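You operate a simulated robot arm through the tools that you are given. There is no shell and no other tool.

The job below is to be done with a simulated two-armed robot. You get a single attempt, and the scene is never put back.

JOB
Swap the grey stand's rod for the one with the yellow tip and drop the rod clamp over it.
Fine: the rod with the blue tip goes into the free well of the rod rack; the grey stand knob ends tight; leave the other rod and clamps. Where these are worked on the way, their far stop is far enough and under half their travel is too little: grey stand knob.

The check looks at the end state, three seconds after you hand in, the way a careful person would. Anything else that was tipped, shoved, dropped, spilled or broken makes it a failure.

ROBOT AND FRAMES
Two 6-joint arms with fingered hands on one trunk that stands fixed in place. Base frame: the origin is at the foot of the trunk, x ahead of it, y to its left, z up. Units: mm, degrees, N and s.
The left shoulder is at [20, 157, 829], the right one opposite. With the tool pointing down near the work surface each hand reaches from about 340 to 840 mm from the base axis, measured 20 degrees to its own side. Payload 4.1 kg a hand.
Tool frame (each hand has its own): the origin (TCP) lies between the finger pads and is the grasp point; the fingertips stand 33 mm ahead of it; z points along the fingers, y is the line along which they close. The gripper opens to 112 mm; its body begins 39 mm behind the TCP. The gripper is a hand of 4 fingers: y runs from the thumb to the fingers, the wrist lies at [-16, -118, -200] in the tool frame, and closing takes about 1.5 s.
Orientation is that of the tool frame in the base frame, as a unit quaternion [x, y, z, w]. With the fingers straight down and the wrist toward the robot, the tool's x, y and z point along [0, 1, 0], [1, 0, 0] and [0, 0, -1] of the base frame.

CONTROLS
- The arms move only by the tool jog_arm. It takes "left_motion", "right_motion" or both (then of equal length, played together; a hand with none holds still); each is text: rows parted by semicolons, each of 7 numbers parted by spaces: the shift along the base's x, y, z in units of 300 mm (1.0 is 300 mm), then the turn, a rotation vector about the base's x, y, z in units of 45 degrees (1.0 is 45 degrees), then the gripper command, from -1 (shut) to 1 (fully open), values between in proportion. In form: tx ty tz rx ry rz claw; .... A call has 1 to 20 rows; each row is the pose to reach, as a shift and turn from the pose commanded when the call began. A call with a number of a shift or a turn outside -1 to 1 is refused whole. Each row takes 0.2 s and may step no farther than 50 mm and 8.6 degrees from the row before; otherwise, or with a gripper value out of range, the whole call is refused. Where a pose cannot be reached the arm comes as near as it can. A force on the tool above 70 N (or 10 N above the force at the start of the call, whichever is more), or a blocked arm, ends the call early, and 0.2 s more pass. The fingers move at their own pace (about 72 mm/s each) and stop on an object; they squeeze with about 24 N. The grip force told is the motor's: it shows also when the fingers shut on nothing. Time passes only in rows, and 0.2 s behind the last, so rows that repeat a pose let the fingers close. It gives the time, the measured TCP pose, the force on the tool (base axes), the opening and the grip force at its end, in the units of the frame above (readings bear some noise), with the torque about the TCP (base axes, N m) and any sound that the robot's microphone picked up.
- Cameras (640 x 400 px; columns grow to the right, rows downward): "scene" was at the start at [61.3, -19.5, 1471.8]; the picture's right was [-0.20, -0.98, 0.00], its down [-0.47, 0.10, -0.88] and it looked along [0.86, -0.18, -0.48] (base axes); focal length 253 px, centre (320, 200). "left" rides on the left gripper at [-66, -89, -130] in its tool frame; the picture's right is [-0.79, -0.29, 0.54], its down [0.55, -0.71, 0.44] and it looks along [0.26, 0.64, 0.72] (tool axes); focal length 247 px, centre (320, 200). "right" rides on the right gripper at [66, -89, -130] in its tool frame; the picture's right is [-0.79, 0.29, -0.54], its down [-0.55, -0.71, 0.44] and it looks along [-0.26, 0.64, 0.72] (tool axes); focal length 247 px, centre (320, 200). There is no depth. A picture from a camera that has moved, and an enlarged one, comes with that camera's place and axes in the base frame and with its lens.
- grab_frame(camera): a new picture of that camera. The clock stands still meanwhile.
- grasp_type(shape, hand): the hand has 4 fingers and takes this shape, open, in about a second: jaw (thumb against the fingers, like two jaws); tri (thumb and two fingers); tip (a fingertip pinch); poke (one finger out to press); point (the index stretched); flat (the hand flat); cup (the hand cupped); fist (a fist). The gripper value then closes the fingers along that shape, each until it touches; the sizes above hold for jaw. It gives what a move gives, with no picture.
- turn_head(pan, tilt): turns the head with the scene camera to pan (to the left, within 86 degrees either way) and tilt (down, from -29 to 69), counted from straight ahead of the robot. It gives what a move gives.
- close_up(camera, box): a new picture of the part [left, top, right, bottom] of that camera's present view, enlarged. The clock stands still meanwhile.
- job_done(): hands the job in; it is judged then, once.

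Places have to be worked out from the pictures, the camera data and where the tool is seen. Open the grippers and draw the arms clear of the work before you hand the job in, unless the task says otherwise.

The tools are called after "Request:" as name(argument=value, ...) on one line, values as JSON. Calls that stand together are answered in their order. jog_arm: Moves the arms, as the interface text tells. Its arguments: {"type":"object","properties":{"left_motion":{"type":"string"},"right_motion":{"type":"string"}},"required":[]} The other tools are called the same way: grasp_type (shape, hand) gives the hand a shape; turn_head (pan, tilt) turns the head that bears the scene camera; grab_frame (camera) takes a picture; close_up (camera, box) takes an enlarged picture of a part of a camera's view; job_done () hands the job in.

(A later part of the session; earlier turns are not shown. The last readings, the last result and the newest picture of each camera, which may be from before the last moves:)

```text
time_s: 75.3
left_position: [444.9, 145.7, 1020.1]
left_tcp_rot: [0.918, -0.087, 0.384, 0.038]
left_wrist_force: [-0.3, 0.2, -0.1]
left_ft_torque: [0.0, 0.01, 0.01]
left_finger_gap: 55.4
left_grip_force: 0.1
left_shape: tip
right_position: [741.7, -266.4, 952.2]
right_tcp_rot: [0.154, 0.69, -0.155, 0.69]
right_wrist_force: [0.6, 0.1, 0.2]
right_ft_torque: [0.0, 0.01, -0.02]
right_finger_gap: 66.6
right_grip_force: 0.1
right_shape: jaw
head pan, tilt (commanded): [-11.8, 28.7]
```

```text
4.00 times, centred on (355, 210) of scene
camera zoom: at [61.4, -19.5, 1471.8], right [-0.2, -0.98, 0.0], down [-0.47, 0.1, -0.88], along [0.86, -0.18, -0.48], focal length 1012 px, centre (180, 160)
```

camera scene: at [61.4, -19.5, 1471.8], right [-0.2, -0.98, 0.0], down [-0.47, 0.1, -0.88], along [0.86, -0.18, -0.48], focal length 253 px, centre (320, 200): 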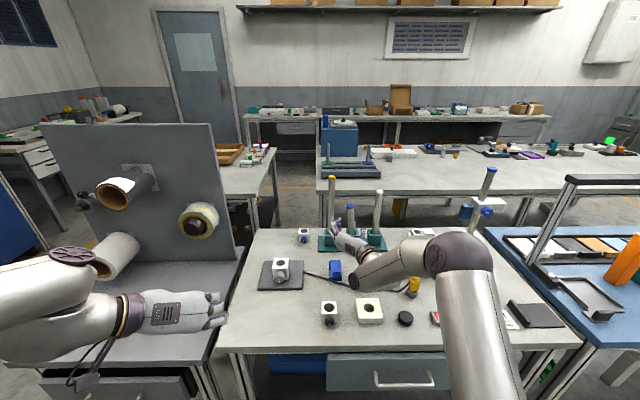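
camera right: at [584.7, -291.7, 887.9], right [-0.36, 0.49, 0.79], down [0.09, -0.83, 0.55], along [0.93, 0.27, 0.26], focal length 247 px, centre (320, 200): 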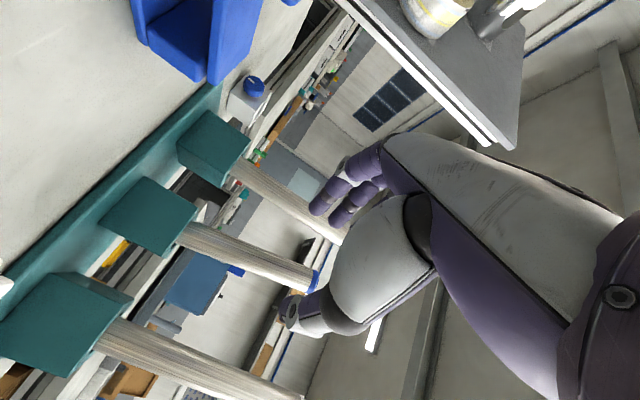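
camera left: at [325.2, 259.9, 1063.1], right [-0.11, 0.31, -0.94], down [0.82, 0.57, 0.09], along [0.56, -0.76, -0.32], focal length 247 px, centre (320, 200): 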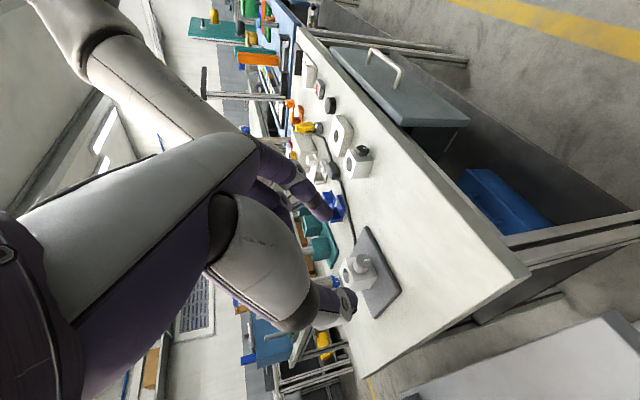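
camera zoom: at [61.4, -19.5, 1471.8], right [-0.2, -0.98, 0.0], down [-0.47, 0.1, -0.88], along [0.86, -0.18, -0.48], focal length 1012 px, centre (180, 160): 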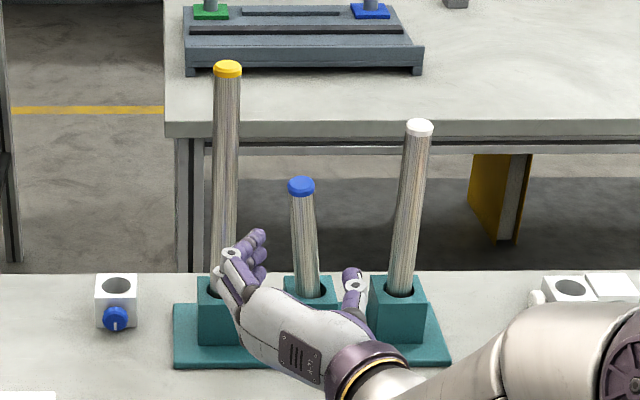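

I take the yellow rod at about (871, -230). I line up 110 mm behind it at z≈960 with a slightly narrower opening, keeping clear of the blue rod.

Request:
jog_arm(right_motion="0.02 0.06 0.006 0 0 0.03 0; 0.04 0.12 0.013 0 0 0.06 -0.07; 0.065 0.18 0.02 0 0 0.09 -0.07; 0.086 0.247 0.026 0 0 0.116 -0.07; 0.086 0.247 0.026 0 0 0.116 -0.07")

Request:
grab_frame(camera="right")

Request:
close_up(camera="scene", box=[310, 160, 400, 260])

```text
time_s: 76.5
left_position: [446.7, 145.7, 1018.7]
left_tcp_rot: [0.918, -0.087, 0.385, 0.037]
left_wrist_force: [-0.3, -0.4, 0.4]
left_ft_torque: [-0.01, -0.01, -0.02]
left_finger_gap: 55.7
left_grip_force: 0.1
left_shape: tip
right_position: [766.8, -193.0, 960.8]
right_tcp_rot: [0.122, 0.697, -0.123, 0.696]
right_wrist_force: [1.3, 0.2, 0.2]
right_ft_torque: [-0.02, 0.01, -0.01]
right_finger_gap: 52.5
right_grip_force: 0.1
right_shape: jaw
head pan, tilt (commanded): [-11.8, 28.7]
```

```text
taken
camera right: at [613.1, -231.4, 895.1], right [-0.41, 0.46, 0.79], down [0.17, -0.82, 0.55], along [0.9, 0.36, 0.26], focal length 247 px, centre (320, 200)
```

right: 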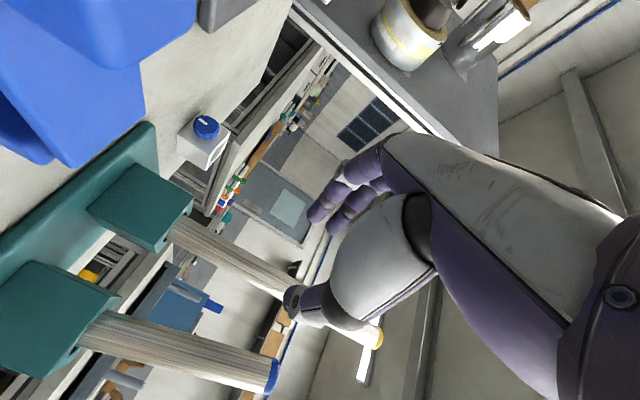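

```text
4.00 times, centred on (355, 210) of scene
camera zoom: at [61.3, -19.6, 1471.8], right [-0.2, -0.98, 0.0], down [-0.47, 0.1, -0.88], along [0.86, -0.18, -0.48], focal length 1012 px, centre (180, 160)
```

zoom: 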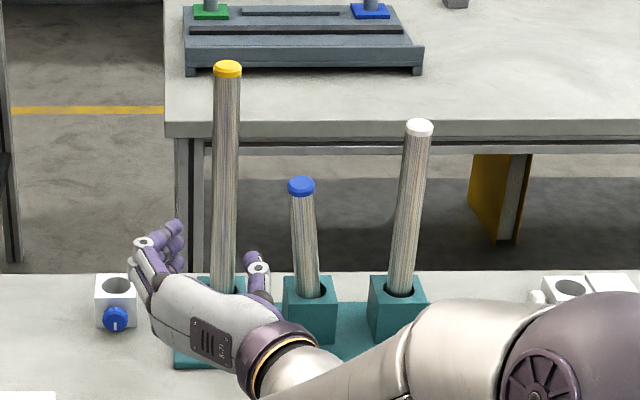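

The rod lies straight ahead between thumb and fingers. I zoom to verify lateral alignment.

Request:
close_up(camera="right", box=[140, 180, 400, 370])

```text
2.11 times, centred on (270, 275) of right
camera zoom: at [613.1, -231.4, 895.1], right [-0.41, 0.46, 0.79], down [0.17, -0.82, 0.55], along [0.9, 0.36, 0.26], focal length 520 px, centre (425, 42)
```

zoom: 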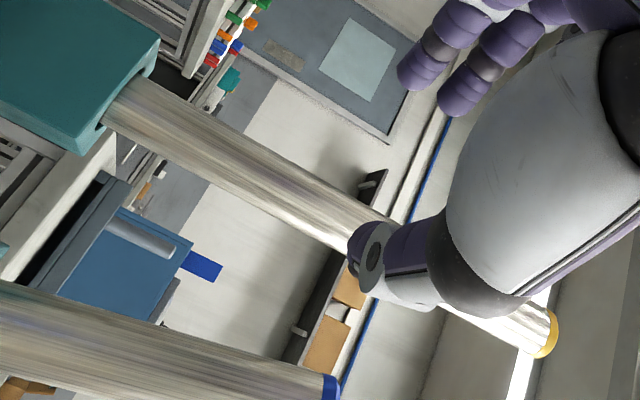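

Lateral alignment is within about 1 mm. I advance 108 mm onto the yellow rod.

Request:
jog_arm(right_motion="0.07 -0.0255 0 0 0 0 -0.07; 0.14 -0.051 0 0 0 0 -0.07; 0.21 -0.0764 0 0 0 0 -0.07; 0.27 -0.098 0 0 0 0 -0.07; 0.31 -0.113 0 0 0 0 -0.07; 0.338 -0.123 0 0 0 0 -0.07; 0.338 -0.123 0 0 0 0 -0.07")

Request:
close_up(camera="scene", box=[310, 160, 400, 260])

Request:
grab_frame(camera="right")

```text
time_s: 78.1
left_position: [447.4, 145.7, 1018.3]
left_tcp_rot: [0.919, -0.087, 0.384, 0.038]
left_wrist_force: [0.6, 0.0, 0.5]
left_ft_torque: [-0.02, 0.01, -0.03]
left_finger_gap: 55.7
left_grip_force: 0.1
left_shape: tip
right_position: [868.4, -229.1, 960.8]
right_tcp_rot: [0.122, 0.696, -0.124, 0.696]
right_wrist_force: [0.8, 0.1, -0.7]
right_ft_torque: [-0.02, -0.01, -0.04]
right_finger_gap: 52.5
right_grip_force: 0.0
right_shape: jaw
head pan, tilt (commanded): [-11.8, 28.7]
```

```text
4.00 times, centred on (355, 210) of scene
camera zoom: at [61.3, -19.5, 1471.8], right [-0.2, -0.98, 0.0], down [-0.47, 0.1, -0.88], along [0.86, -0.18, -0.48], focal length 1012 px, centre (180, 160)
```

zoom: 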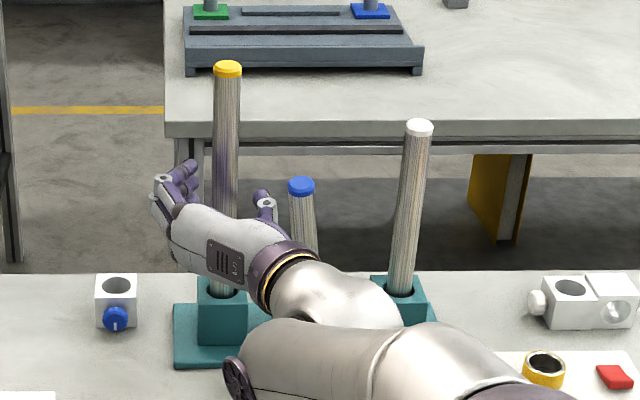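

```text
taken
camera right: at [715.9, -268.4, 895.7], right [-0.41, 0.46, 0.79], down [0.17, -0.82, 0.55], along [0.9, 0.36, 0.26], focal length 247 px, centre (320, 200)
```

right: 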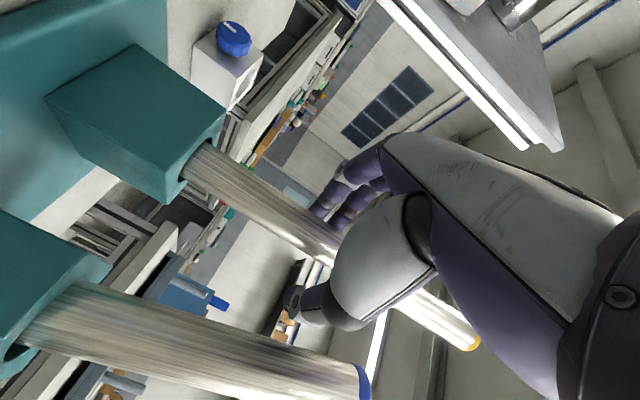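

The rod is right at the grasp point and no forces show. I close the hand.

Request:
jog_arm(right_motion="0 0 0 0 0 0 -0.2; 0 0 0 0 0 0 -0.4; 0 0 0 0 0 0 -0.7; 0 0 0 0 0 0 -1; 0 0 0 0 0 0 -1; 0 0 0 0 0 0 -1; 0 0 0 0 0 0 -1")

Request:
close_up(camera="scene", box=[310, 160, 400, 260])

Request:
close_up(camera="right", box=[140, 100, 400, 290])

```text
time_s: 79.7
left_position: [446.5, 145.4, 1018.9]
left_tcp_rot: [0.918, -0.087, 0.385, 0.038]
left_wrist_force: [-0.7, 0.5, 0.1]
left_ft_torque: [0.02, -0.01, -0.03]
left_finger_gap: 55.7
left_grip_force: 0.0
left_shape: tip
right_position: [869.5, -229.4, 959.7]
right_tcp_rot: [0.124, 0.696, -0.124, 0.696]
right_wrist_force: [0.6, -0.8, 1.1]
right_ft_torque: [-0.11, 0.01, 0.03]
right_finger_gap: 11.9
right_grip_force: 24.0
right_shape: jaw
head pan, tilt (commanded): [-11.8, 28.7]
```

```text
4.00 times, centred on (355, 210) of scene
camera zoom: at [61.3, -19.5, 1471.8], right [-0.2, -0.98, 0.0], down [-0.47, 0.1, -0.88], along [0.86, -0.18, -0.48], focal length 1012 px, centre (180, 160)
```

zoom: 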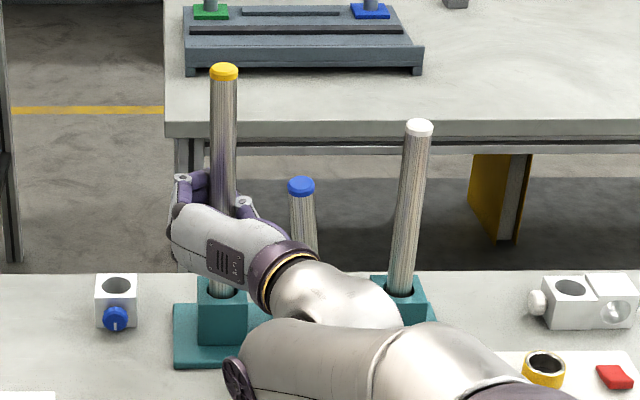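

```text
2.11 times, centred on (270, 195) of right
camera zoom: at [715.8, -268.4, 896.0], right [-0.41, 0.46, 0.79], down [0.17, -0.82, 0.55], along [0.9, 0.36, 0.26], focal length 520 px, centre (425, 210)
```

zoom: 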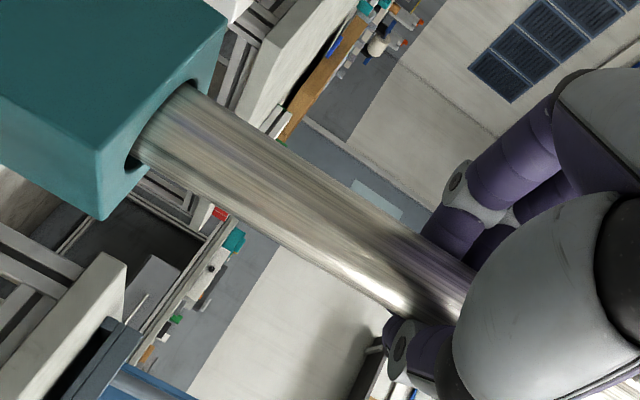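

Gripped firmly. I lift the yellow rod straight up 72 mm, in small steps.

Request:
jog_arm(right_motion="0 0 0.03 0 0 0 -1; 0 0 0.06 0 0 0 -1; 0 0 0.09 0 0 0 -1; 0 0 0.12 0 0 0 -1; 0 0 0.15 0 0 0 -1; 0 0 0.18 0 0 0 -1; 0 0 0.21 0 0 0 -1; 0 0 0.24 0 0 0 -1; 0 0 0.24 0 0 0 -1")

Request:
close_up(camera="scene", box=[310, 140, 400, 260])

Request:
grab_frame(camera="right")

```text
time_s: 81.7
left_position: [447.5, 144.3, 1017.8]
left_tcp_rot: [0.918, -0.088, 0.386, 0.037]
left_wrist_force: [0.2, 0.2, 0.0]
left_ft_torque: [0.03, 0.01, 0.0]
left_finger_gap: 55.3
left_grip_force: 0.1
left_shape: tip
right_position: [870.6, -231.1, 1033.1]
right_tcp_rot: [0.123, 0.696, -0.124, 0.696]
right_wrist_force: [0.9, -0.3, -2.6]
right_ft_torque: [0.0, -0.02, 0.0]
right_finger_gap: 12.0
right_grip_force: 24.4
right_shape: jaw
head pan, tilt (commanded): [-11.8, 28.7]
```

```text
3.33 times, centred on (355, 200) of scene
camera zoom: at [61.5, -19.6, 1471.8], right [-0.2, -0.98, 0.0], down [-0.47, 0.1, -0.88], along [0.86, -0.18, -0.48], focal length 844 px, centre (203, 200)
```

zoom: 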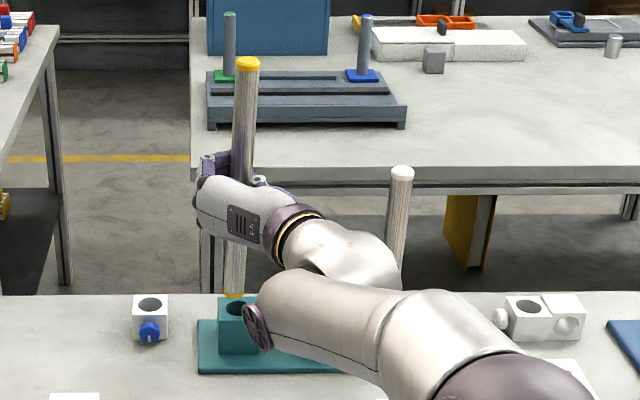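

```text
taken
camera right: at [716.3, -269.4, 968.1], right [-0.41, 0.46, 0.79], down [0.17, -0.82, 0.55], along [0.9, 0.36, 0.26], focal length 247 px, centre (320, 200)
```

right: 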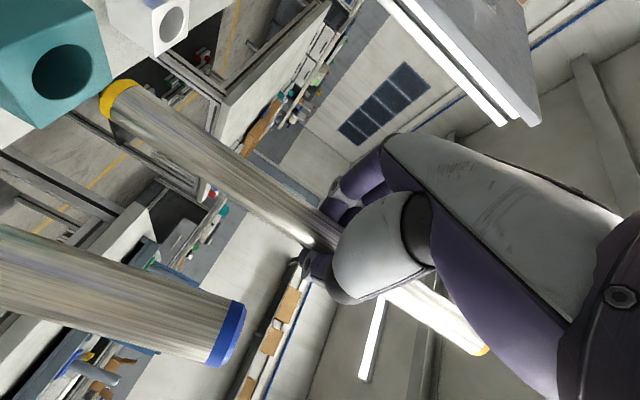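

The yellow rod is free, but the views suggest it hangs a few degrees off vertical. I zoom in to measure the tilt.

Request:
close_up(camera="right", box=[60, 40, 260, 180])

Request:
close_up(camera="right", box=[360, 250, 560, 390])

Request:
close_up(camera="scene", box=[310, 150, 370, 260])

```text
2.86 times, centred on (160, 110) of right
camera zoom: at [716.3, -269.4, 968.1], right [-0.41, 0.46, 0.79], down [0.17, -0.82, 0.55], along [0.9, 0.36, 0.26], focal length 706 px, centre (777, 457)
```

zoom: 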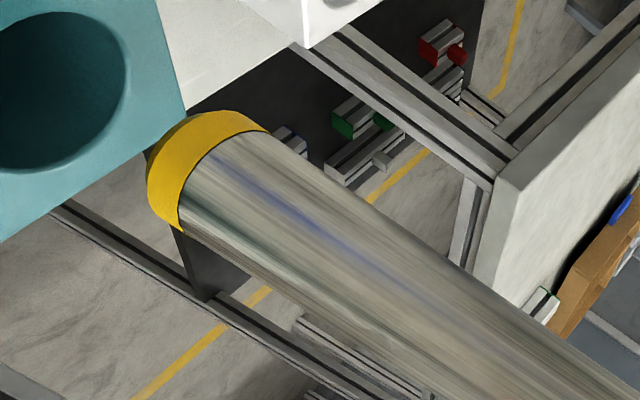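

```text
2.86 times, centred on (460, 320) of right
camera zoom: at [716.3, -269.4, 968.1], right [-0.41, 0.46, 0.79], down [0.17, -0.82, 0.55], along [0.9, 0.36, 0.26], focal length 706 px, centre (-80, -143)
```

zoom: 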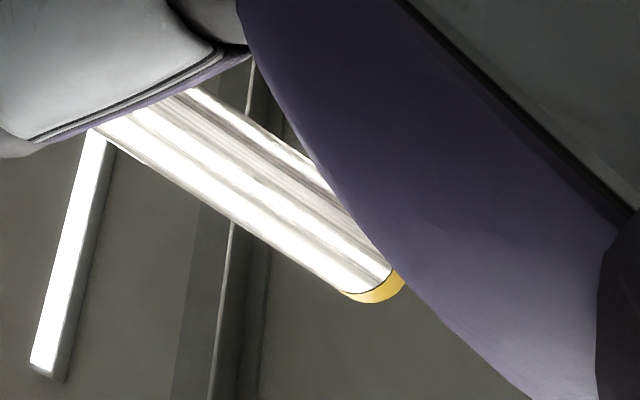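

```text
3.64 times, centred on (340, 205) of scene
camera zoom: at [61.5, -19.6, 1471.8], right [-0.2, -0.98, 0.0], down [-0.47, 0.1, -0.88], along [0.86, -0.18, -0.48], focal length 920 px, centre (247, 182)
```

zoom: 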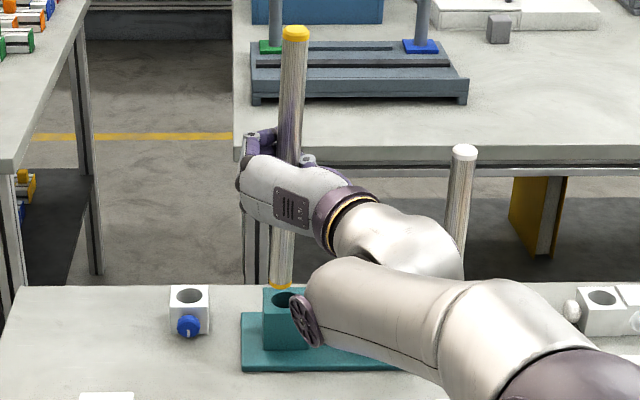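

The rod leans about 2.8° toward the robot and 1.5° to the right in the grip. I correct that tilt with the wrist while carrying the rod away from the rack toward the stand.

Request:
jog_arm(right_motion="-0.06 0.01 0.01 -0.008 0.015 0 -1; -0.13 0.025 0.01 -0.016 0.03 0 -1; -0.2 0.045 0.01 -0.025 0.046 0 -1; -0.28 0.08 0.01 -0.033 0.061 0 -1; -0.36 0.13 0.01 -0.033 0.061 0 -1; -0.44 0.2 0.01 -0.033 0.061 0 -1; -0.5 0.28 0.01 -0.033 0.061 0 -1; -0.55 0.36 0.01 -0.033 0.061 0 -1; -0.58 0.45 0.01 -0.033 0.061 0 -1; -0.58 0.45 0.01 -0.033 0.061 0 -1")

Request:
grab_frame(camera="scene")

Request:
grab_frame(camera="right")

Request:
grab_frame(camera="left")

```text
time_s: 83.9
left_position: [446.6, 143.8, 1017.1]
left_tcp_rot: [0.918, -0.088, 0.385, 0.037]
left_wrist_force: [-0.7, 0.0, -0.9]
left_ft_torque: [0.0, 0.01, -0.01]
left_finger_gap: 55.5
left_grip_force: 0.1
left_shape: tip
right_position: [694.7, -92.6, 1034.5]
right_tcp_rot: [0.11, 0.712, -0.136, 0.68]
right_wrist_force: [0.1, -0.5, -2.1]
right_ft_torque: [-0.02, 0.02, 0.02]
right_finger_gap: 12.2
right_grip_force: 23.7
right_shape: jaw
head pan, tilt (commanded): [-11.8, 28.7]
```

```text
taken
camera scene: at [61.4, -19.6, 1471.8], right [-0.2, -0.98, 0.0], down [-0.47, 0.1, -0.88], along [0.86, -0.18, -0.48], focal length 253 px, centre (320, 200)
```

scene: 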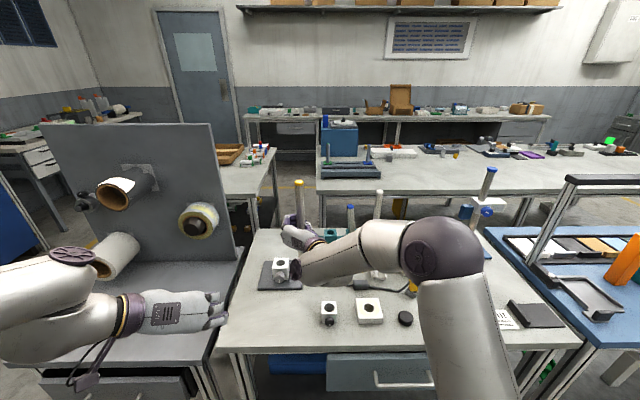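

```text
taken
camera right: at [537.0, -133.5, 977.9], right [-0.37, 0.48, 0.8], down [0.19, -0.8, 0.57], along [0.91, 0.36, 0.2], focal length 247 px, centre (320, 200)
```

right: 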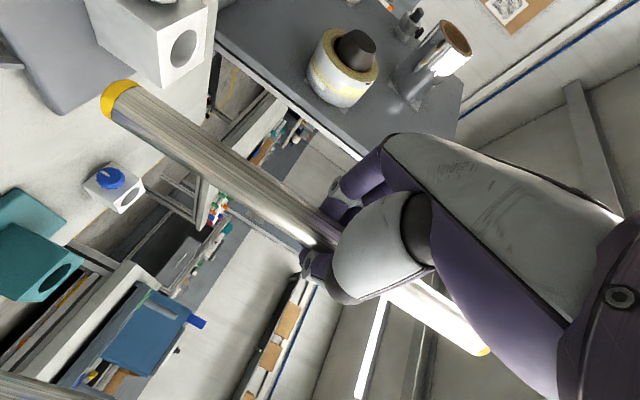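

```text
taken
camera left: at [325.2, 259.8, 1063.1], right [-0.11, 0.31, -0.94], down [0.82, 0.57, 0.09], along [0.56, -0.76, -0.32], focal length 247 px, centre (320, 200)
```

left: 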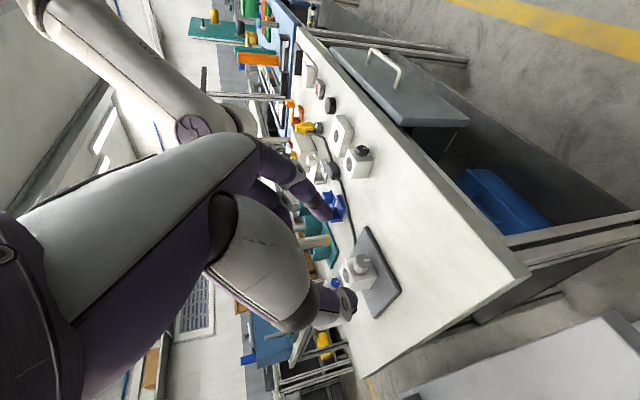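

Now I bring the rod over the stand's bore, staying above the block.

Request:
jog_arm(right_motion="0.03 0.06 0 0 0 0 -1; 0.06 0.12 0 0 0 0 -1; 0.1 0.18 0 0 0 0 -1; 0.136 0.237 0 0 0 0 -1; 0.136 0.237 0 0 0 0 -1")

Request:
grab_frame(camera="right")

Request:
close_up(camera="right", box=[20, 10, 220, 150])

Request:
close_up(camera="scene", box=[240, 160, 340, 300])

Request:
close_up(camera="left", box=[260, 200, 420, 340])

```text
time_s: 85.1
left_position: [446.4, 144.9, 1019.4]
left_tcp_rot: [0.918, -0.087, 0.385, 0.037]
left_wrist_force: [0.3, -0.5, 0.4]
left_ft_torque: [0.03, 0.02, 0.0]
left_finger_gap: 55.7
left_grip_force: 0.0
left_shape: tip
right_position: [734.0, -21.5, 1034.5]
right_tcp_rot: [0.11, 0.712, -0.136, 0.68]
right_wrist_force: [-0.1, -0.6, -2.4]
right_ft_torque: [0.01, -0.04, 0.0]
right_finger_gap: 11.9
right_grip_force: 23.9
right_shape: jaw
head pan, tilt (commanded): [-11.8, 28.7]
```

```text
taken
camera right: at [578.3, -62.8, 977.7], right [-0.37, 0.48, 0.8], down [0.19, -0.8, 0.57], along [0.91, 0.36, 0.2], focal length 247 px, centre (320, 200)
```

right: 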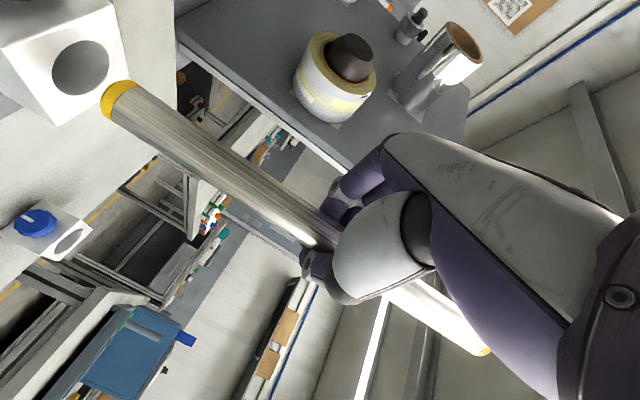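

```text
2.86 times, centred on (120, 80) of right
camera zoom: at [578.3, -62.8, 977.7], right [-0.37, 0.48, 0.8], down [0.19, -0.8, 0.57], along [0.91, 0.36, 0.2], focal length 706 px, centre (891, 543)
```

zoom: 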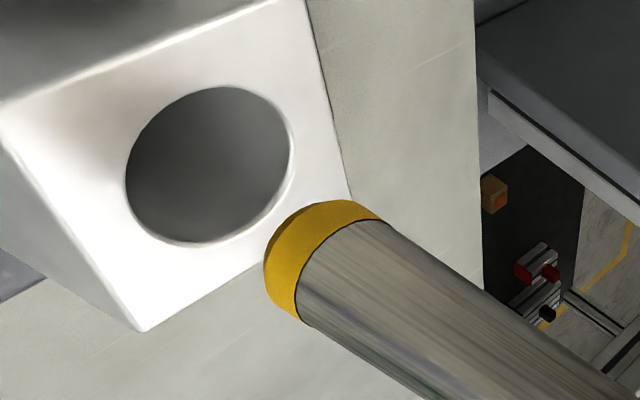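

```text
2.86 times, centred on (290, 230) of scene
camera zoom: at [61.4, -19.6, 1471.8], right [-0.2, -0.98, 0.0], down [-0.47, 0.1, -0.88], along [0.86, -0.18, -0.48], focal length 723 px, centre (406, 114)
```

zoom: 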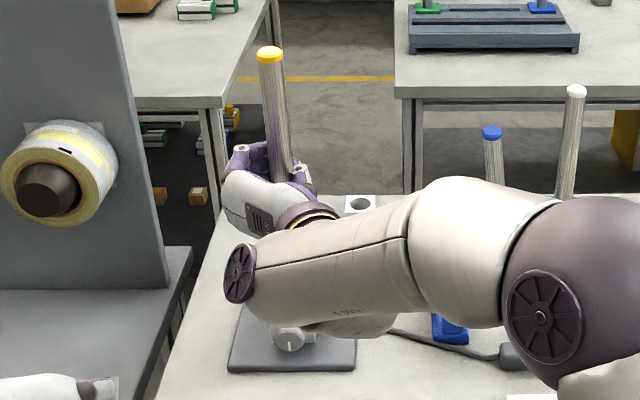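

```text
2.86 times, centred on (340, 270) of left
camera zoom: at [325.2, 259.9, 1063.1], right [-0.11, 0.31, -0.94], down [0.82, 0.57, 0.09], along [0.56, -0.76, -0.32], focal length 706 px, centre (263, 0)
```

zoom: 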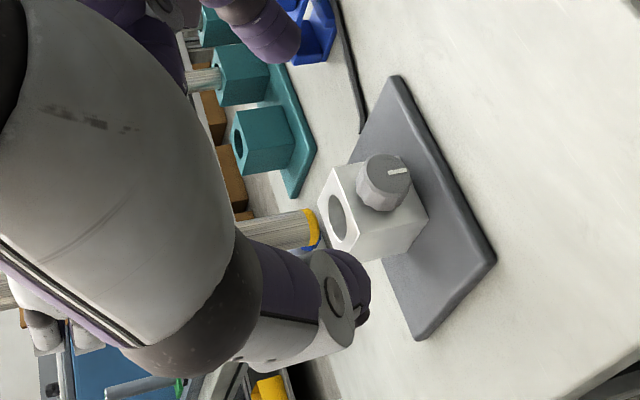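

Both cameras see the rod's end and the bore. I zoom the left camera in further, since it best shows the fore-aft error.

Request:
close_up(camera="left", box=[325, 250, 375, 300])

Request:
close_up(camera="scene", box=[260, 170, 310, 240])

```text
8.00 times, centred on (350, 275) of left
camera zoom: at [325.2, 259.9, 1063.1], right [-0.11, 0.31, -0.94], down [0.82, 0.57, 0.09], along [0.56, -0.76, -0.32], focal length 1976 px, centre (80, -400)
```

zoom: 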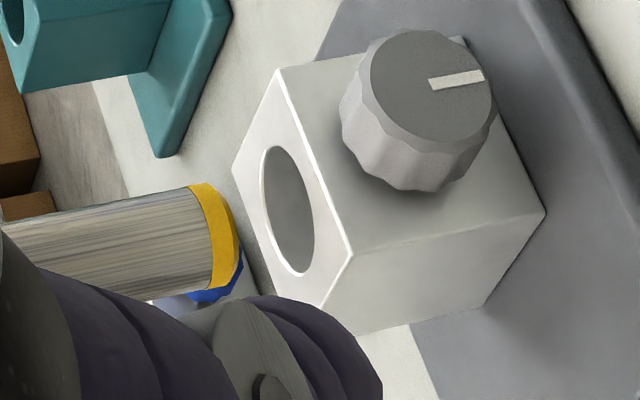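

```text
5.71 times, centred on (285, 205) of scene
camera zoom: at [61.4, -19.6, 1471.8], right [-0.2, -0.98, 0.0], down [-0.47, 0.1, -0.88], along [0.86, -0.18, -0.48], focal length 1446 px, centre (520, 171)
```

zoom: 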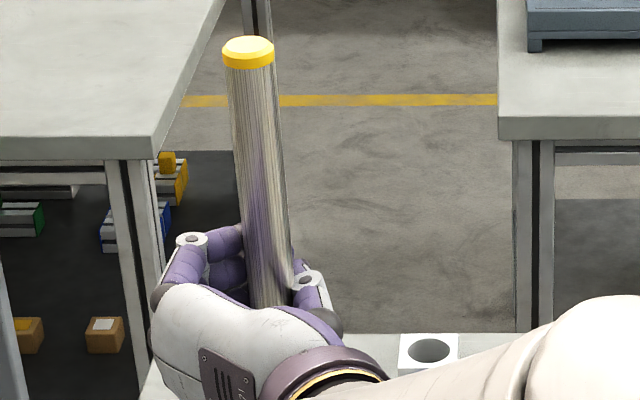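

Combining both views, the rod's end is about 6 mm too far forward and 1 mm to the right of the bore. I shift it back and lower it to just above the block for another check.

Request:
jog_arm(right_motion="-0.01 0.0015 0 0 0 0 -1; -0.02 0.003 -0.01 0 0 0 -1; -0.02 0.003 -0.03 0 0 0 -1; -0.02 0.003 -0.03 0 0 0 -1")

Request:
close_up(camera="right", box=[40, 20, 200, 120])

Request:
close_up(camera="left", box=[325, 250, 375, 300])

```text
time_s: 86.1
left_position: [446.7, 145.8, 1018.4]
left_tcp_rot: [0.918, -0.087, 0.385, 0.037]
left_wrist_force: [-0.9, 0.0, -0.2]
left_ft_torque: [0.0, 0.0, 0.0]
left_finger_gap: 55.4
left_grip_force: 0.0
left_shape: tip
right_position: [729.8, -22.2, 1027.5]
right_tcp_rot: [0.111, 0.712, -0.136, 0.68]
right_wrist_force: [-0.2, -0.1, -3.0]
right_ft_torque: [-0.01, 0.04, 0.0]
right_finger_gap: 11.7
right_grip_force: 23.8
right_shape: jaw
head pan, tilt (commanded): [-11.8, 28.7]
```

```text
4.00 times, centred on (120, 70) of right
camera zoom: at [572.9, -62.3, 970.5], right [-0.37, 0.48, 0.8], down [0.19, -0.8, 0.57], along [0.91, 0.36, 0.2], focal length 988 px, centre (1120, 720)
```

zoom: 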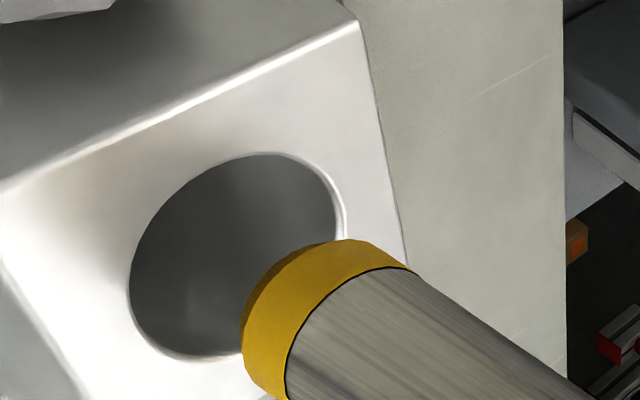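

```text
8.00 times, centred on (350, 275) of left
camera zoom: at [325.2, 259.9, 1063.1], right [-0.11, 0.31, -0.94], down [0.82, 0.57, 0.09], along [0.56, -0.76, -0.32], focal length 1976 px, centre (80, -400)
```

zoom: 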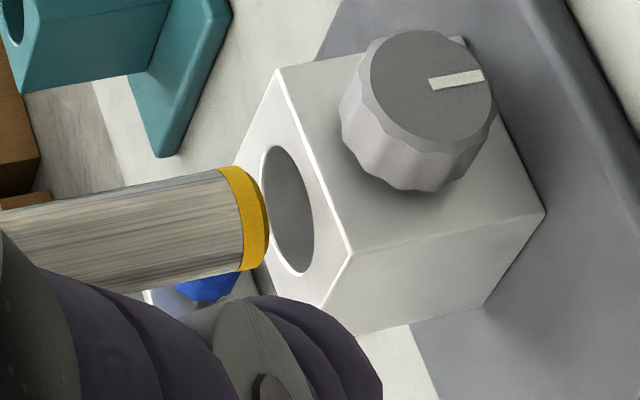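

Both views now agree that the rod is directly over the bore, about 10 mm above it. I lower 30 mm in small steps.

Request:
jog_arm(right_motion="0 0 -0.02 0 0 0 -1; 0 0 -0.04 0 0 0 -1; 0 0 -0.06 0 0 0 -1; 0 0 -0.08 0 0 0 -1; 0 0 -0.1 0 0 0 -1; 0 0 -0.1 0 0 0 -1")

Request:
close_up(camera="right", box=[40, 20, 240, 160])

Request:
close_up(camera="left", box=[325, 250, 375, 300])

```text
time_s: 87.5
left_position: [445.4, 145.5, 1018.6]
left_tcp_rot: [0.918, -0.087, 0.385, 0.038]
left_wrist_force: [0.1, -0.4, -0.8]
left_ft_torque: [-0.02, 0.01, 0.02]
left_finger_gap: 55.6
left_grip_force: 0.1
left_shape: tip
right_position: [729.2, -22.8, 997.1]
right_tcp_rot: [0.111, 0.711, -0.136, 0.681]
right_wrist_force: [0.2, -0.3, -2.7]
right_ft_torque: [0.0, -0.01, 0.0]
right_finger_gap: 12.2
right_grip_force: 23.9
right_shape: jaw
head pan, tilt (commanded): [-11.8, 28.7]
```

```text
2.86 times, centred on (140, 90) of right
camera zoom: at [572.8, -62.7, 940.3], right [-0.37, 0.48, 0.8], down [0.19, -0.8, 0.57], along [0.91, 0.36, 0.2], focal length 706 px, centre (834, 514)
```

zoom: 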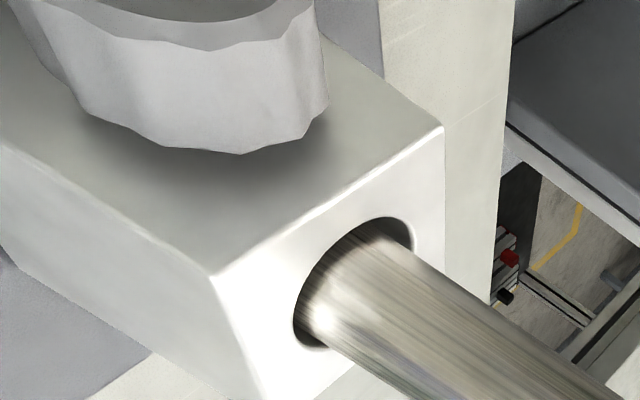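

```text
8.00 times, centred on (350, 275) of left
camera zoom: at [325.2, 259.9, 1063.1], right [-0.11, 0.31, -0.94], down [0.82, 0.57, 0.09], along [0.56, -0.76, -0.32], focal length 1976 px, centre (80, -400)
```

zoom: 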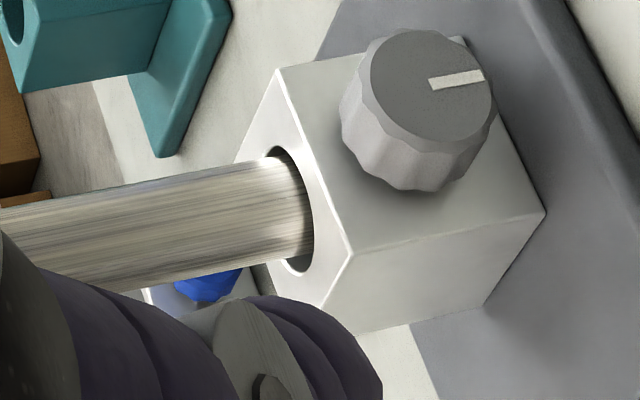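

The rod is in the bore, centred and without contact. I lower another 24 mm.

Request:
jog_arm(right_motion="0 0 -0.02 0 0 0 -1; 0 0 -0.04 0 0 0 -1; 0 0 -0.06 0 0 0 -1; 0 0 -0.08 0 0 0 -1; 0 0 -0.08 0 0 0 -1")

Request:
jog_arm(right_motion="0 0 -0.008 0 0 0 -1; 0 0 -0.016 0 0 0 -1; 0 0 -0.016 0 0 0 -1")

```text
time_s: 88.7
left_position: [445.8, 144.8, 1018.1]
left_tcp_rot: [0.918, -0.087, 0.385, 0.038]
left_wrist_force: [-0.2, 0.9, 0.3]
left_ft_torque: [0.01, 0.03, 0.0]
left_finger_gap: 55.3
left_grip_force: 0.0
left_shape: tip
right_position: [729.4, -23.3, 973.7]
right_tcp_rot: [0.111, 0.711, -0.136, 0.681]
right_wrist_force: [0.7, -0.7, -2.5]
right_ft_torque: [-0.03, -0.02, 0.03]
right_finger_gap: 11.8
right_grip_force: 24.5
right_shape: jaw
head pan, tilt (commanded): [-11.8, 28.7]
```

```text
time_s: 89.5
left_position: [445.1, 146.8, 1019.4]
left_tcp_rot: [0.918, -0.088, 0.385, 0.038]
left_wrist_force: [0.1, -0.1, 0.4]
left_ft_torque: [0.03, 0.04, 0.03]
left_finger_gap: 55.3
left_grip_force: 0.0
left_shape: tip
right_position: [730.5, -23.9, 969.8]
right_tcp_rot: [0.11, 0.712, -0.136, 0.68]
right_wrist_force: [0.2, -0.4, -2.4]
right_ft_torque: [0.01, -0.03, -0.01]
right_finger_gap: 12.0
right_grip_force: 24.1
right_shape: jaw
head pan, tilt (commanded): [-11.8, 28.7]
```

Still hanging free (-2.4 N). I continue down in 2-3 mm steps until the rod touches bottom.

Request:
jog_arm(right_motion="0 0 -0.007 0 0 0 -1; 0 0 -0.014 0 0 0 -1; 0 0 -0.014 0 0 0 -1")

Request:
jog_arm(right_motion="0 0 -0.007 0 0 0 -1; 0 0 -0.014 0 0 0 -1; 0 0 -0.014 0 0 0 -1")

```text
time_s: 90.3
left_position: [445.8, 145.1, 1018.8]
left_tcp_rot: [0.918, -0.087, 0.385, 0.039]
left_wrist_force: [0.2, 0.8, -0.2]
left_ft_torque: [-0.02, 0.01, 0.0]
left_finger_gap: 55.3
left_grip_force: 0.0
left_shape: tip
right_position: [729.6, -22.2, 963.5]
right_tcp_rot: [0.111, 0.711, -0.136, 0.681]
right_wrist_force: [0.7, 0.7, -2.8]
right_ft_torque: [-0.02, -0.01, -0.01]
right_finger_gap: 12.2
right_grip_force: 24.0
right_shape: jaw
head pan, tilt (commanded): [-11.8, 28.7]
```

```text
time_s: 91.1
left_position: [447.1, 146.1, 1018.5]
left_tcp_rot: [0.918, -0.087, 0.385, 0.038]
left_wrist_force: [-0.6, 0.4, 0.1]
left_ft_torque: [0.02, -0.01, -0.01]
left_finger_gap: 55.5
left_grip_force: 0.1
left_shape: tip
right_position: [729.5, -21.8, 962.3]
right_tcp_rot: [0.111, 0.709, -0.135, 0.683]
right_wrist_force: [0.9, -0.1, 11.4]
right_ft_torque: [0.07, -0.05, -0.02]
right_finger_gap: 12.0
right_grip_force: 23.6
right_shape: jaw
head pan, tilt (commanded): [-11.8, 28.7]
```

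The rod bottomed out (force went to +11 N at z≈962), so it is fully seated. I ease off 1.5 mm to relax the push and open the hand.

Request:
jog_arm(right_motion="0 0 0.005 0 0 0 -1; 0 0 0.005 0 0 0 -0.8; 0 0 0.005 0 0 0 -0.6; 0 0 0.005 0 0 0 -0.4; 0 0 0.005 0 0 0 -0.2; 0 0 0.005 0 0 0 0; 0 0 0.005 0 0 0 0.2; 0 0 0.005 0 0 0 0.2")

Request:
grab_frame(camera="right")

Request:
close_up(camera="scene", box=[240, 170, 360, 290])

```text
time_s: 92.9
left_position: [446.1, 145.8, 1019.5]
left_tcp_rot: [0.918, -0.087, 0.385, 0.037]
left_wrist_force: [0.2, -0.2, 1.1]
left_ft_torque: [0.0, -0.01, 0.0]
left_finger_gap: 55.5
left_grip_force: 0.0
left_shape: tip
right_position: [728.4, -21.8, 961.8]
right_tcp_rot: [0.11, 0.711, -0.136, 0.681]
right_wrist_force: [-0.4, 0.6, -0.1]
right_ft_torque: [0.02, 0.02, -0.03]
right_finger_gap: 66.8
right_grip_force: 0.1
right_shape: jaw
head pan, tilt (commanded): [-11.8, 28.7]
```

```text
taken
camera right: at [572.8, -63.2, 905.2], right [-0.37, 0.48, 0.8], down [0.19, -0.8, 0.57], along [0.91, 0.36, 0.2], focal length 247 px, centre (320, 200)
```

right: 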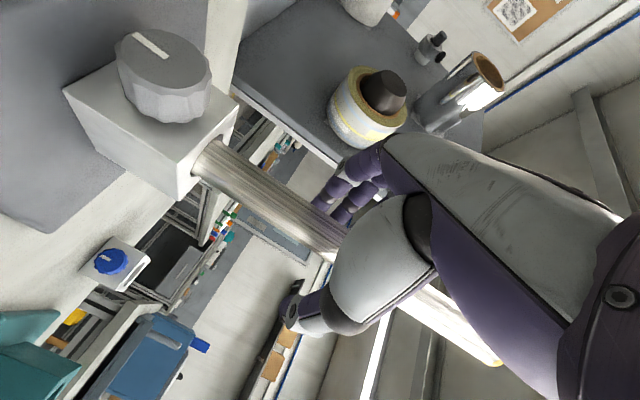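

```text
3.33 times, centred on (300, 230) of scene
camera zoom: at [61.3, -19.5, 1471.8], right [-0.2, -0.98, 0.0], down [-0.47, 0.1, -0.88], along [0.86, -0.18, -0.48], focal length 844 px, centre (387, 100)
```

zoom: 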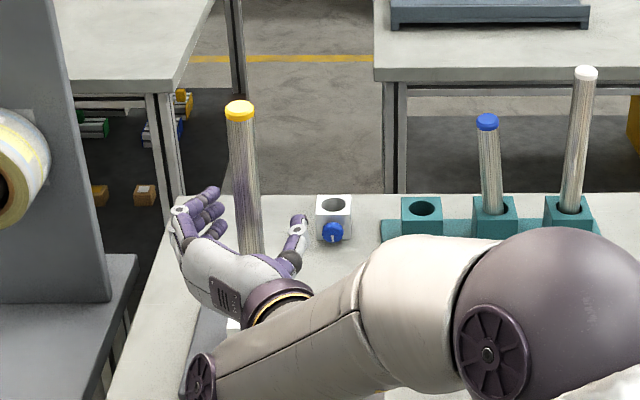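

The rod stands upright on its own. I withdraw the right hand straight back, then out to the right, and look at the result.

Request:
jog_arm(right_motion="-0.0626 0.0229 0.0025 0 0 0 0.2; -0.125 0.0458 0.005 0 0 0 0.2; -0.188 0.0687 0.0075 0 0 0 0.2; -0.25 0.0915 0.01 0 0 0 0.2; -0.31 0.03 0.03 0 0 0 0.2; -0.37 -0.1 0.06 0 0 0 0.2; -0.42 -0.25 0.1 0 0 0 0.2; -0.45 -0.4 0.12 0 0 0 0.2; -0.45 -0.4 0.12 0 0 0 0.2")

Request:
grab_frame(camera="scene")

Request:
close_up(camera="scene", box=[240, 170, 400, 290])

Request:
grab_frame(camera="right")

```text
time_s: 94.9
left_position: [446.0, 146.2, 1018.9]
left_tcp_rot: [0.918, -0.087, 0.385, 0.038]
left_wrist_force: [-0.3, -0.4, 0.6]
left_ft_torque: [-0.02, 0.02, -0.02]
left_finger_gap: 55.2
left_grip_force: 0.0
left_shape: tip
right_position: [594.3, -142.7, 998.6]
right_tcp_rot: [0.11, 0.711, -0.136, 0.681]
right_wrist_force: [-0.5, -0.2, 0.2]
right_ft_torque: [0.02, 0.01, 0.0]
right_finger_gap: 66.8
right_grip_force: 0.2
right_shape: jaw
head pan, tilt (commanded): [-11.8, 28.7]
```

```text
taken
camera scene: at [61.4, -19.4, 1471.8], right [-0.2, -0.98, 0.0], down [-0.47, 0.1, -0.88], along [0.86, -0.18, -0.48], focal length 253 px, centre (320, 200)
```

scene: 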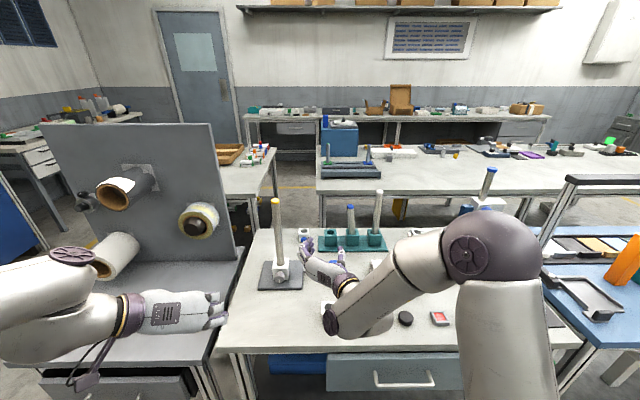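

```text
3.33 times, centred on (320, 230) of scene
camera zoom: at [61.4, -19.4, 1471.8], right [-0.2, -0.98, 0.0], down [-0.47, 0.1, -0.88], along [0.86, -0.18, -0.48], focal length 844 px, centre (320, 100)
```

zoom: 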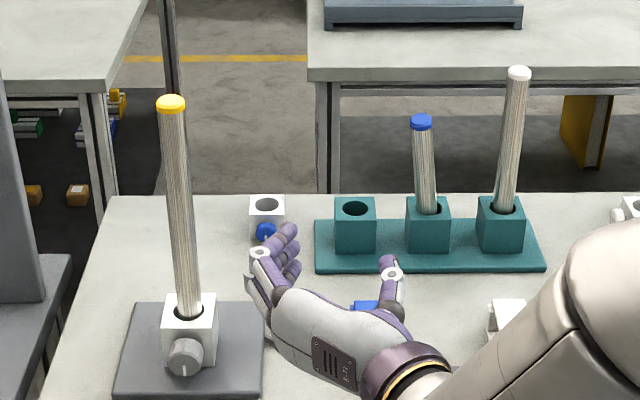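

```text
taken
camera right: at [436.6, -183.4, 943.1], right [-0.37, 0.48, 0.8], down [0.19, -0.8, 0.57], along [0.91, 0.36, 0.2], focal length 247 px, centre (320, 200)
```

right: 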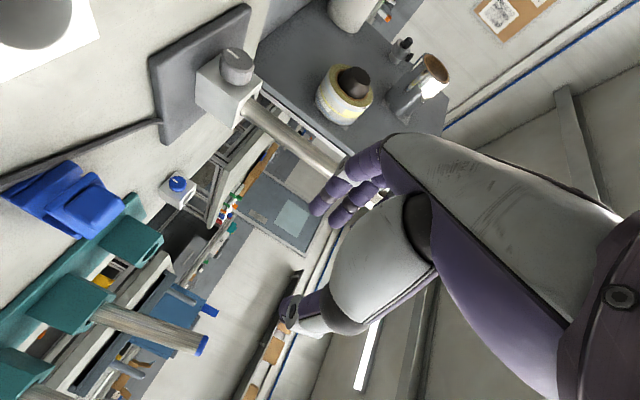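

The yellow rod stands upright in the grey stand. The blue rod in the rack leans left about 8°, so I go back with the right hand to set it straight, first lining up behind it.

Request:
jog_arm(right_motion="0.09 -0.07 -0.02 0.005 -0.01 -0.02 0.2; 0.18 -0.14 -0.05 0.01 -0.02 -0.04 0.2; 0.27 -0.21 -0.08 0.016 -0.03 -0.055 0.2; 0.36 -0.28 -0.11 0.022 -0.04 -0.07 0.2; 0.45 -0.36 -0.14 0.028 -0.05 -0.09 0.2; 0.55 -0.44 -0.162 0.033 -0.061 -0.111 0.2; 0.55 -0.44 -0.162 0.033 -0.061 -0.111 0.2")

Request:
grab_frame(camera="right")

Request:
close_up(camera="scene", box=[300, 190, 420, 280])

```text
time_s: 96.5
left_position: [446.8, 145.7, 1019.5]
left_tcp_rot: [0.918, -0.088, 0.385, 0.038]
left_wrist_force: [-0.1, 0.4, -0.3]
left_ft_torque: [0.0, -0.01, -0.01]
left_finger_gap: 55.6
left_grip_force: 0.0
left_shape: tip
right_position: [758.8, -273.4, 949.2]
right_tcp_rot: [0.153, 0.69, -0.153, 0.69]
right_wrist_force: [-0.1, 0.2, 0.9]
right_ft_torque: [-0.02, 0.03, 0.02]
right_finger_gap: 66.7
right_grip_force: 0.0
right_shape: jaw
head pan, tilt (commanded): [-11.8, 28.7]
```

```text
taken
camera right: at [602.5, -299.3, 884.7], right [-0.37, 0.49, 0.79], down [0.09, -0.83, 0.55], along [0.93, 0.28, 0.26], focal length 247 px, centre (320, 200)
```

right: 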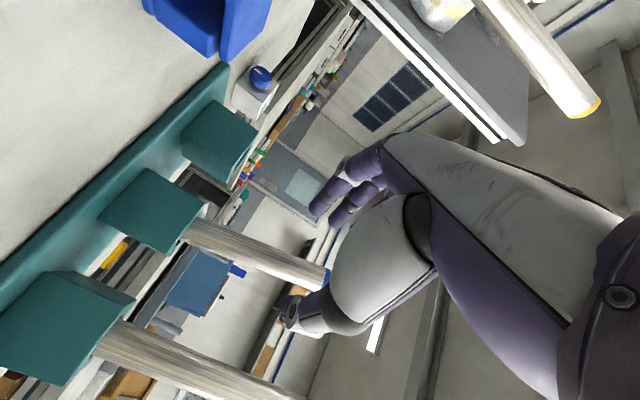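

```text
4.44 times, centred on (360, 235) of scene
camera zoom: at [61.3, -19.5, 1471.8], right [-0.2, -0.98, 0.0], down [-0.47, 0.1, -0.88], along [0.86, -0.18, -0.48], focal length 1125 px, centre (142, 44)
```

zoom: 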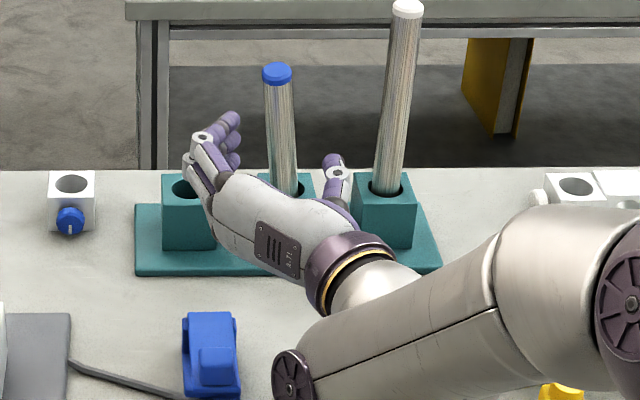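

The lean is clear; the open hand still has room around the rod. I advance 110 mm to enclose it.

Request:
jog_arm(right_motion="0.07 -0.0327 0 0 0 0 0.2; 0.14 -0.0654 0 0 0 0 0.2; 0.21 -0.098 0 0 0 0 0.2; 0.27 -0.126 0 0 0 0 0.2; 0.31 -0.145 0 0 0 0 0.2; 0.332 -0.16 0 0 0 0 0.2; 0.332 -0.16 0 0 0 0 0.2")

Request:
grab_frame(camera="right")

Request:
close_up(camera="scene", box=[300, 190, 420, 280])

```text
time_s: 98.1
left_position: [445.9, 145.2, 1018.7]
left_tcp_rot: [0.918, -0.087, 0.385, 0.037]
left_wrist_force: [-0.5, 0.2, 0.2]
left_ft_torque: [0.01, 0.0, 0.02]
left_finger_gap: 55.4
left_grip_force: 0.1
left_shape: tip
right_position: [859.0, -322.7, 948.5]
right_tcp_rot: [0.154, 0.691, -0.154, 0.689]
right_wrist_force: [-0.1, -0.5, -0.2]
right_ft_torque: [-0.01, 0.01, -0.01]
right_finger_gap: 67.0
right_grip_force: 0.0
right_shape: jaw
head pan, tilt (commanded): [-11.8, 28.7]
```

```text
taken
camera right: at [702.6, -348.5, 883.9], right [-0.36, 0.49, 0.79], down [0.09, -0.83, 0.55], along [0.93, 0.28, 0.26], focal length 247 px, centre (320, 200)
```

right: 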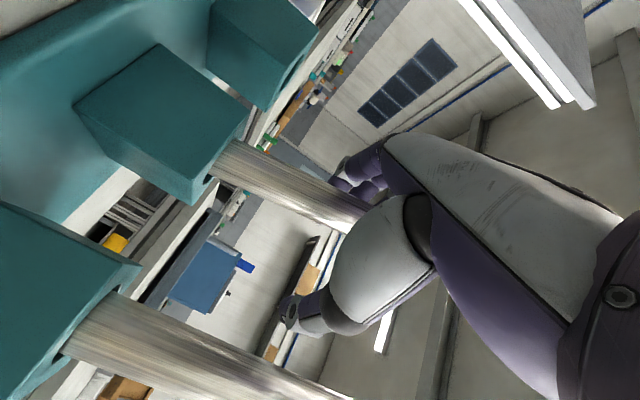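

```text
4.44 times, centred on (360, 235) of scene
camera zoom: at [61.3, -19.5, 1471.8], right [-0.2, -0.98, 0.0], down [-0.47, 0.1, -0.88], along [0.86, -0.18, -0.48], focal length 1125 px, centre (142, 44)
```

zoom: 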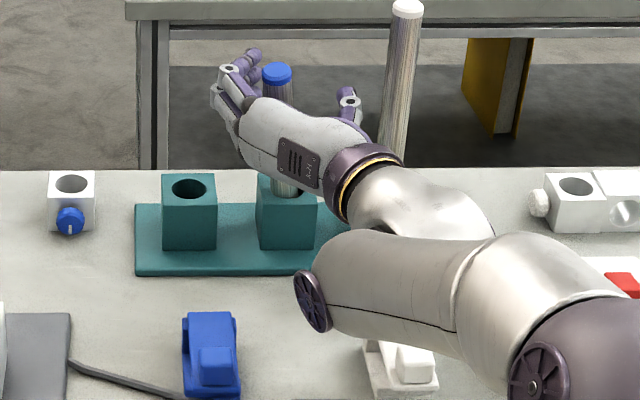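

The rod is enclosed. I close the fingers so they bring it upright.

Request:
jog_arm(right_motion="0 0 0 0 0 0 0; 0 0 0 0 0 0 -0.2; 0 0 0 0 0 0 -0.4; 0 0 0 0 0 0 -0.6; 0 0 0 0 0 0 -0.8; 0 0 0 0 0 0 -1; 0 0 0 0 0 0 -1; 0 0 0 0 0 0 -1")

Request:
close_up(camera="right", box=[160, 80, 420, 280])

Request:
close_up(camera="scene", box=[300, 190, 420, 280])

```text
time_s: 99.9
left_position: [446.4, 145.8, 1019.5]
left_tcp_rot: [0.918, -0.087, 0.385, 0.037]
left_wrist_force: [0.1, 0.6, 1.3]
left_ft_torque: [0.01, 0.01, 0.02]
left_finger_gap: 55.3
left_grip_force: 0.0
left_shape: tip
right_position: [859.4, -323.5, 949.4]
right_tcp_rot: [0.154, 0.691, -0.153, 0.69]
right_wrist_force: [1.8, -0.3, -0.1]
right_ft_torque: [0.02, -0.01, -0.03]
right_finger_gap: 0.0
right_grip_force: 23.9
right_shape: jaw
head pan, tilt (commanded): [-11.8, 28.7]
```

```text
2.00 times, centred on (290, 180) of right
camera zoom: at [702.6, -348.4, 884.0], right [-0.36, 0.49, 0.79], down [0.09, -0.83, 0.55], along [0.93, 0.28, 0.26], focal length 494 px, centre (380, 240)
```

zoom: 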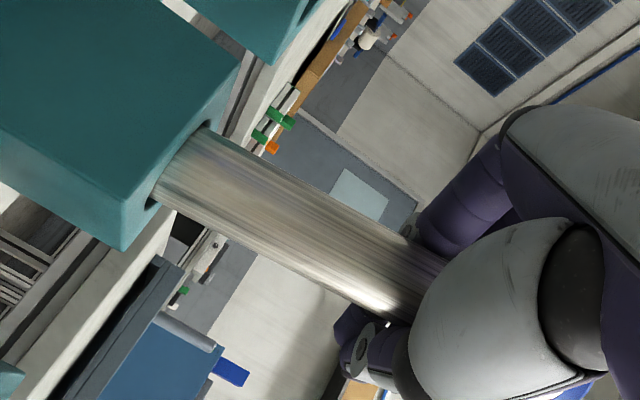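

```text
4.44 times, centred on (360, 235) of scene
camera zoom: at [61.4, -19.5, 1471.8], right [-0.2, -0.98, 0.0], down [-0.47, 0.1, -0.88], along [0.86, -0.18, -0.48], focal length 1125 px, centre (142, 44)
```

zoom: 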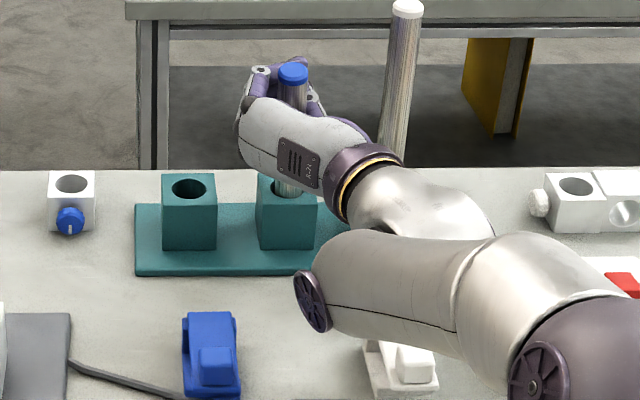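

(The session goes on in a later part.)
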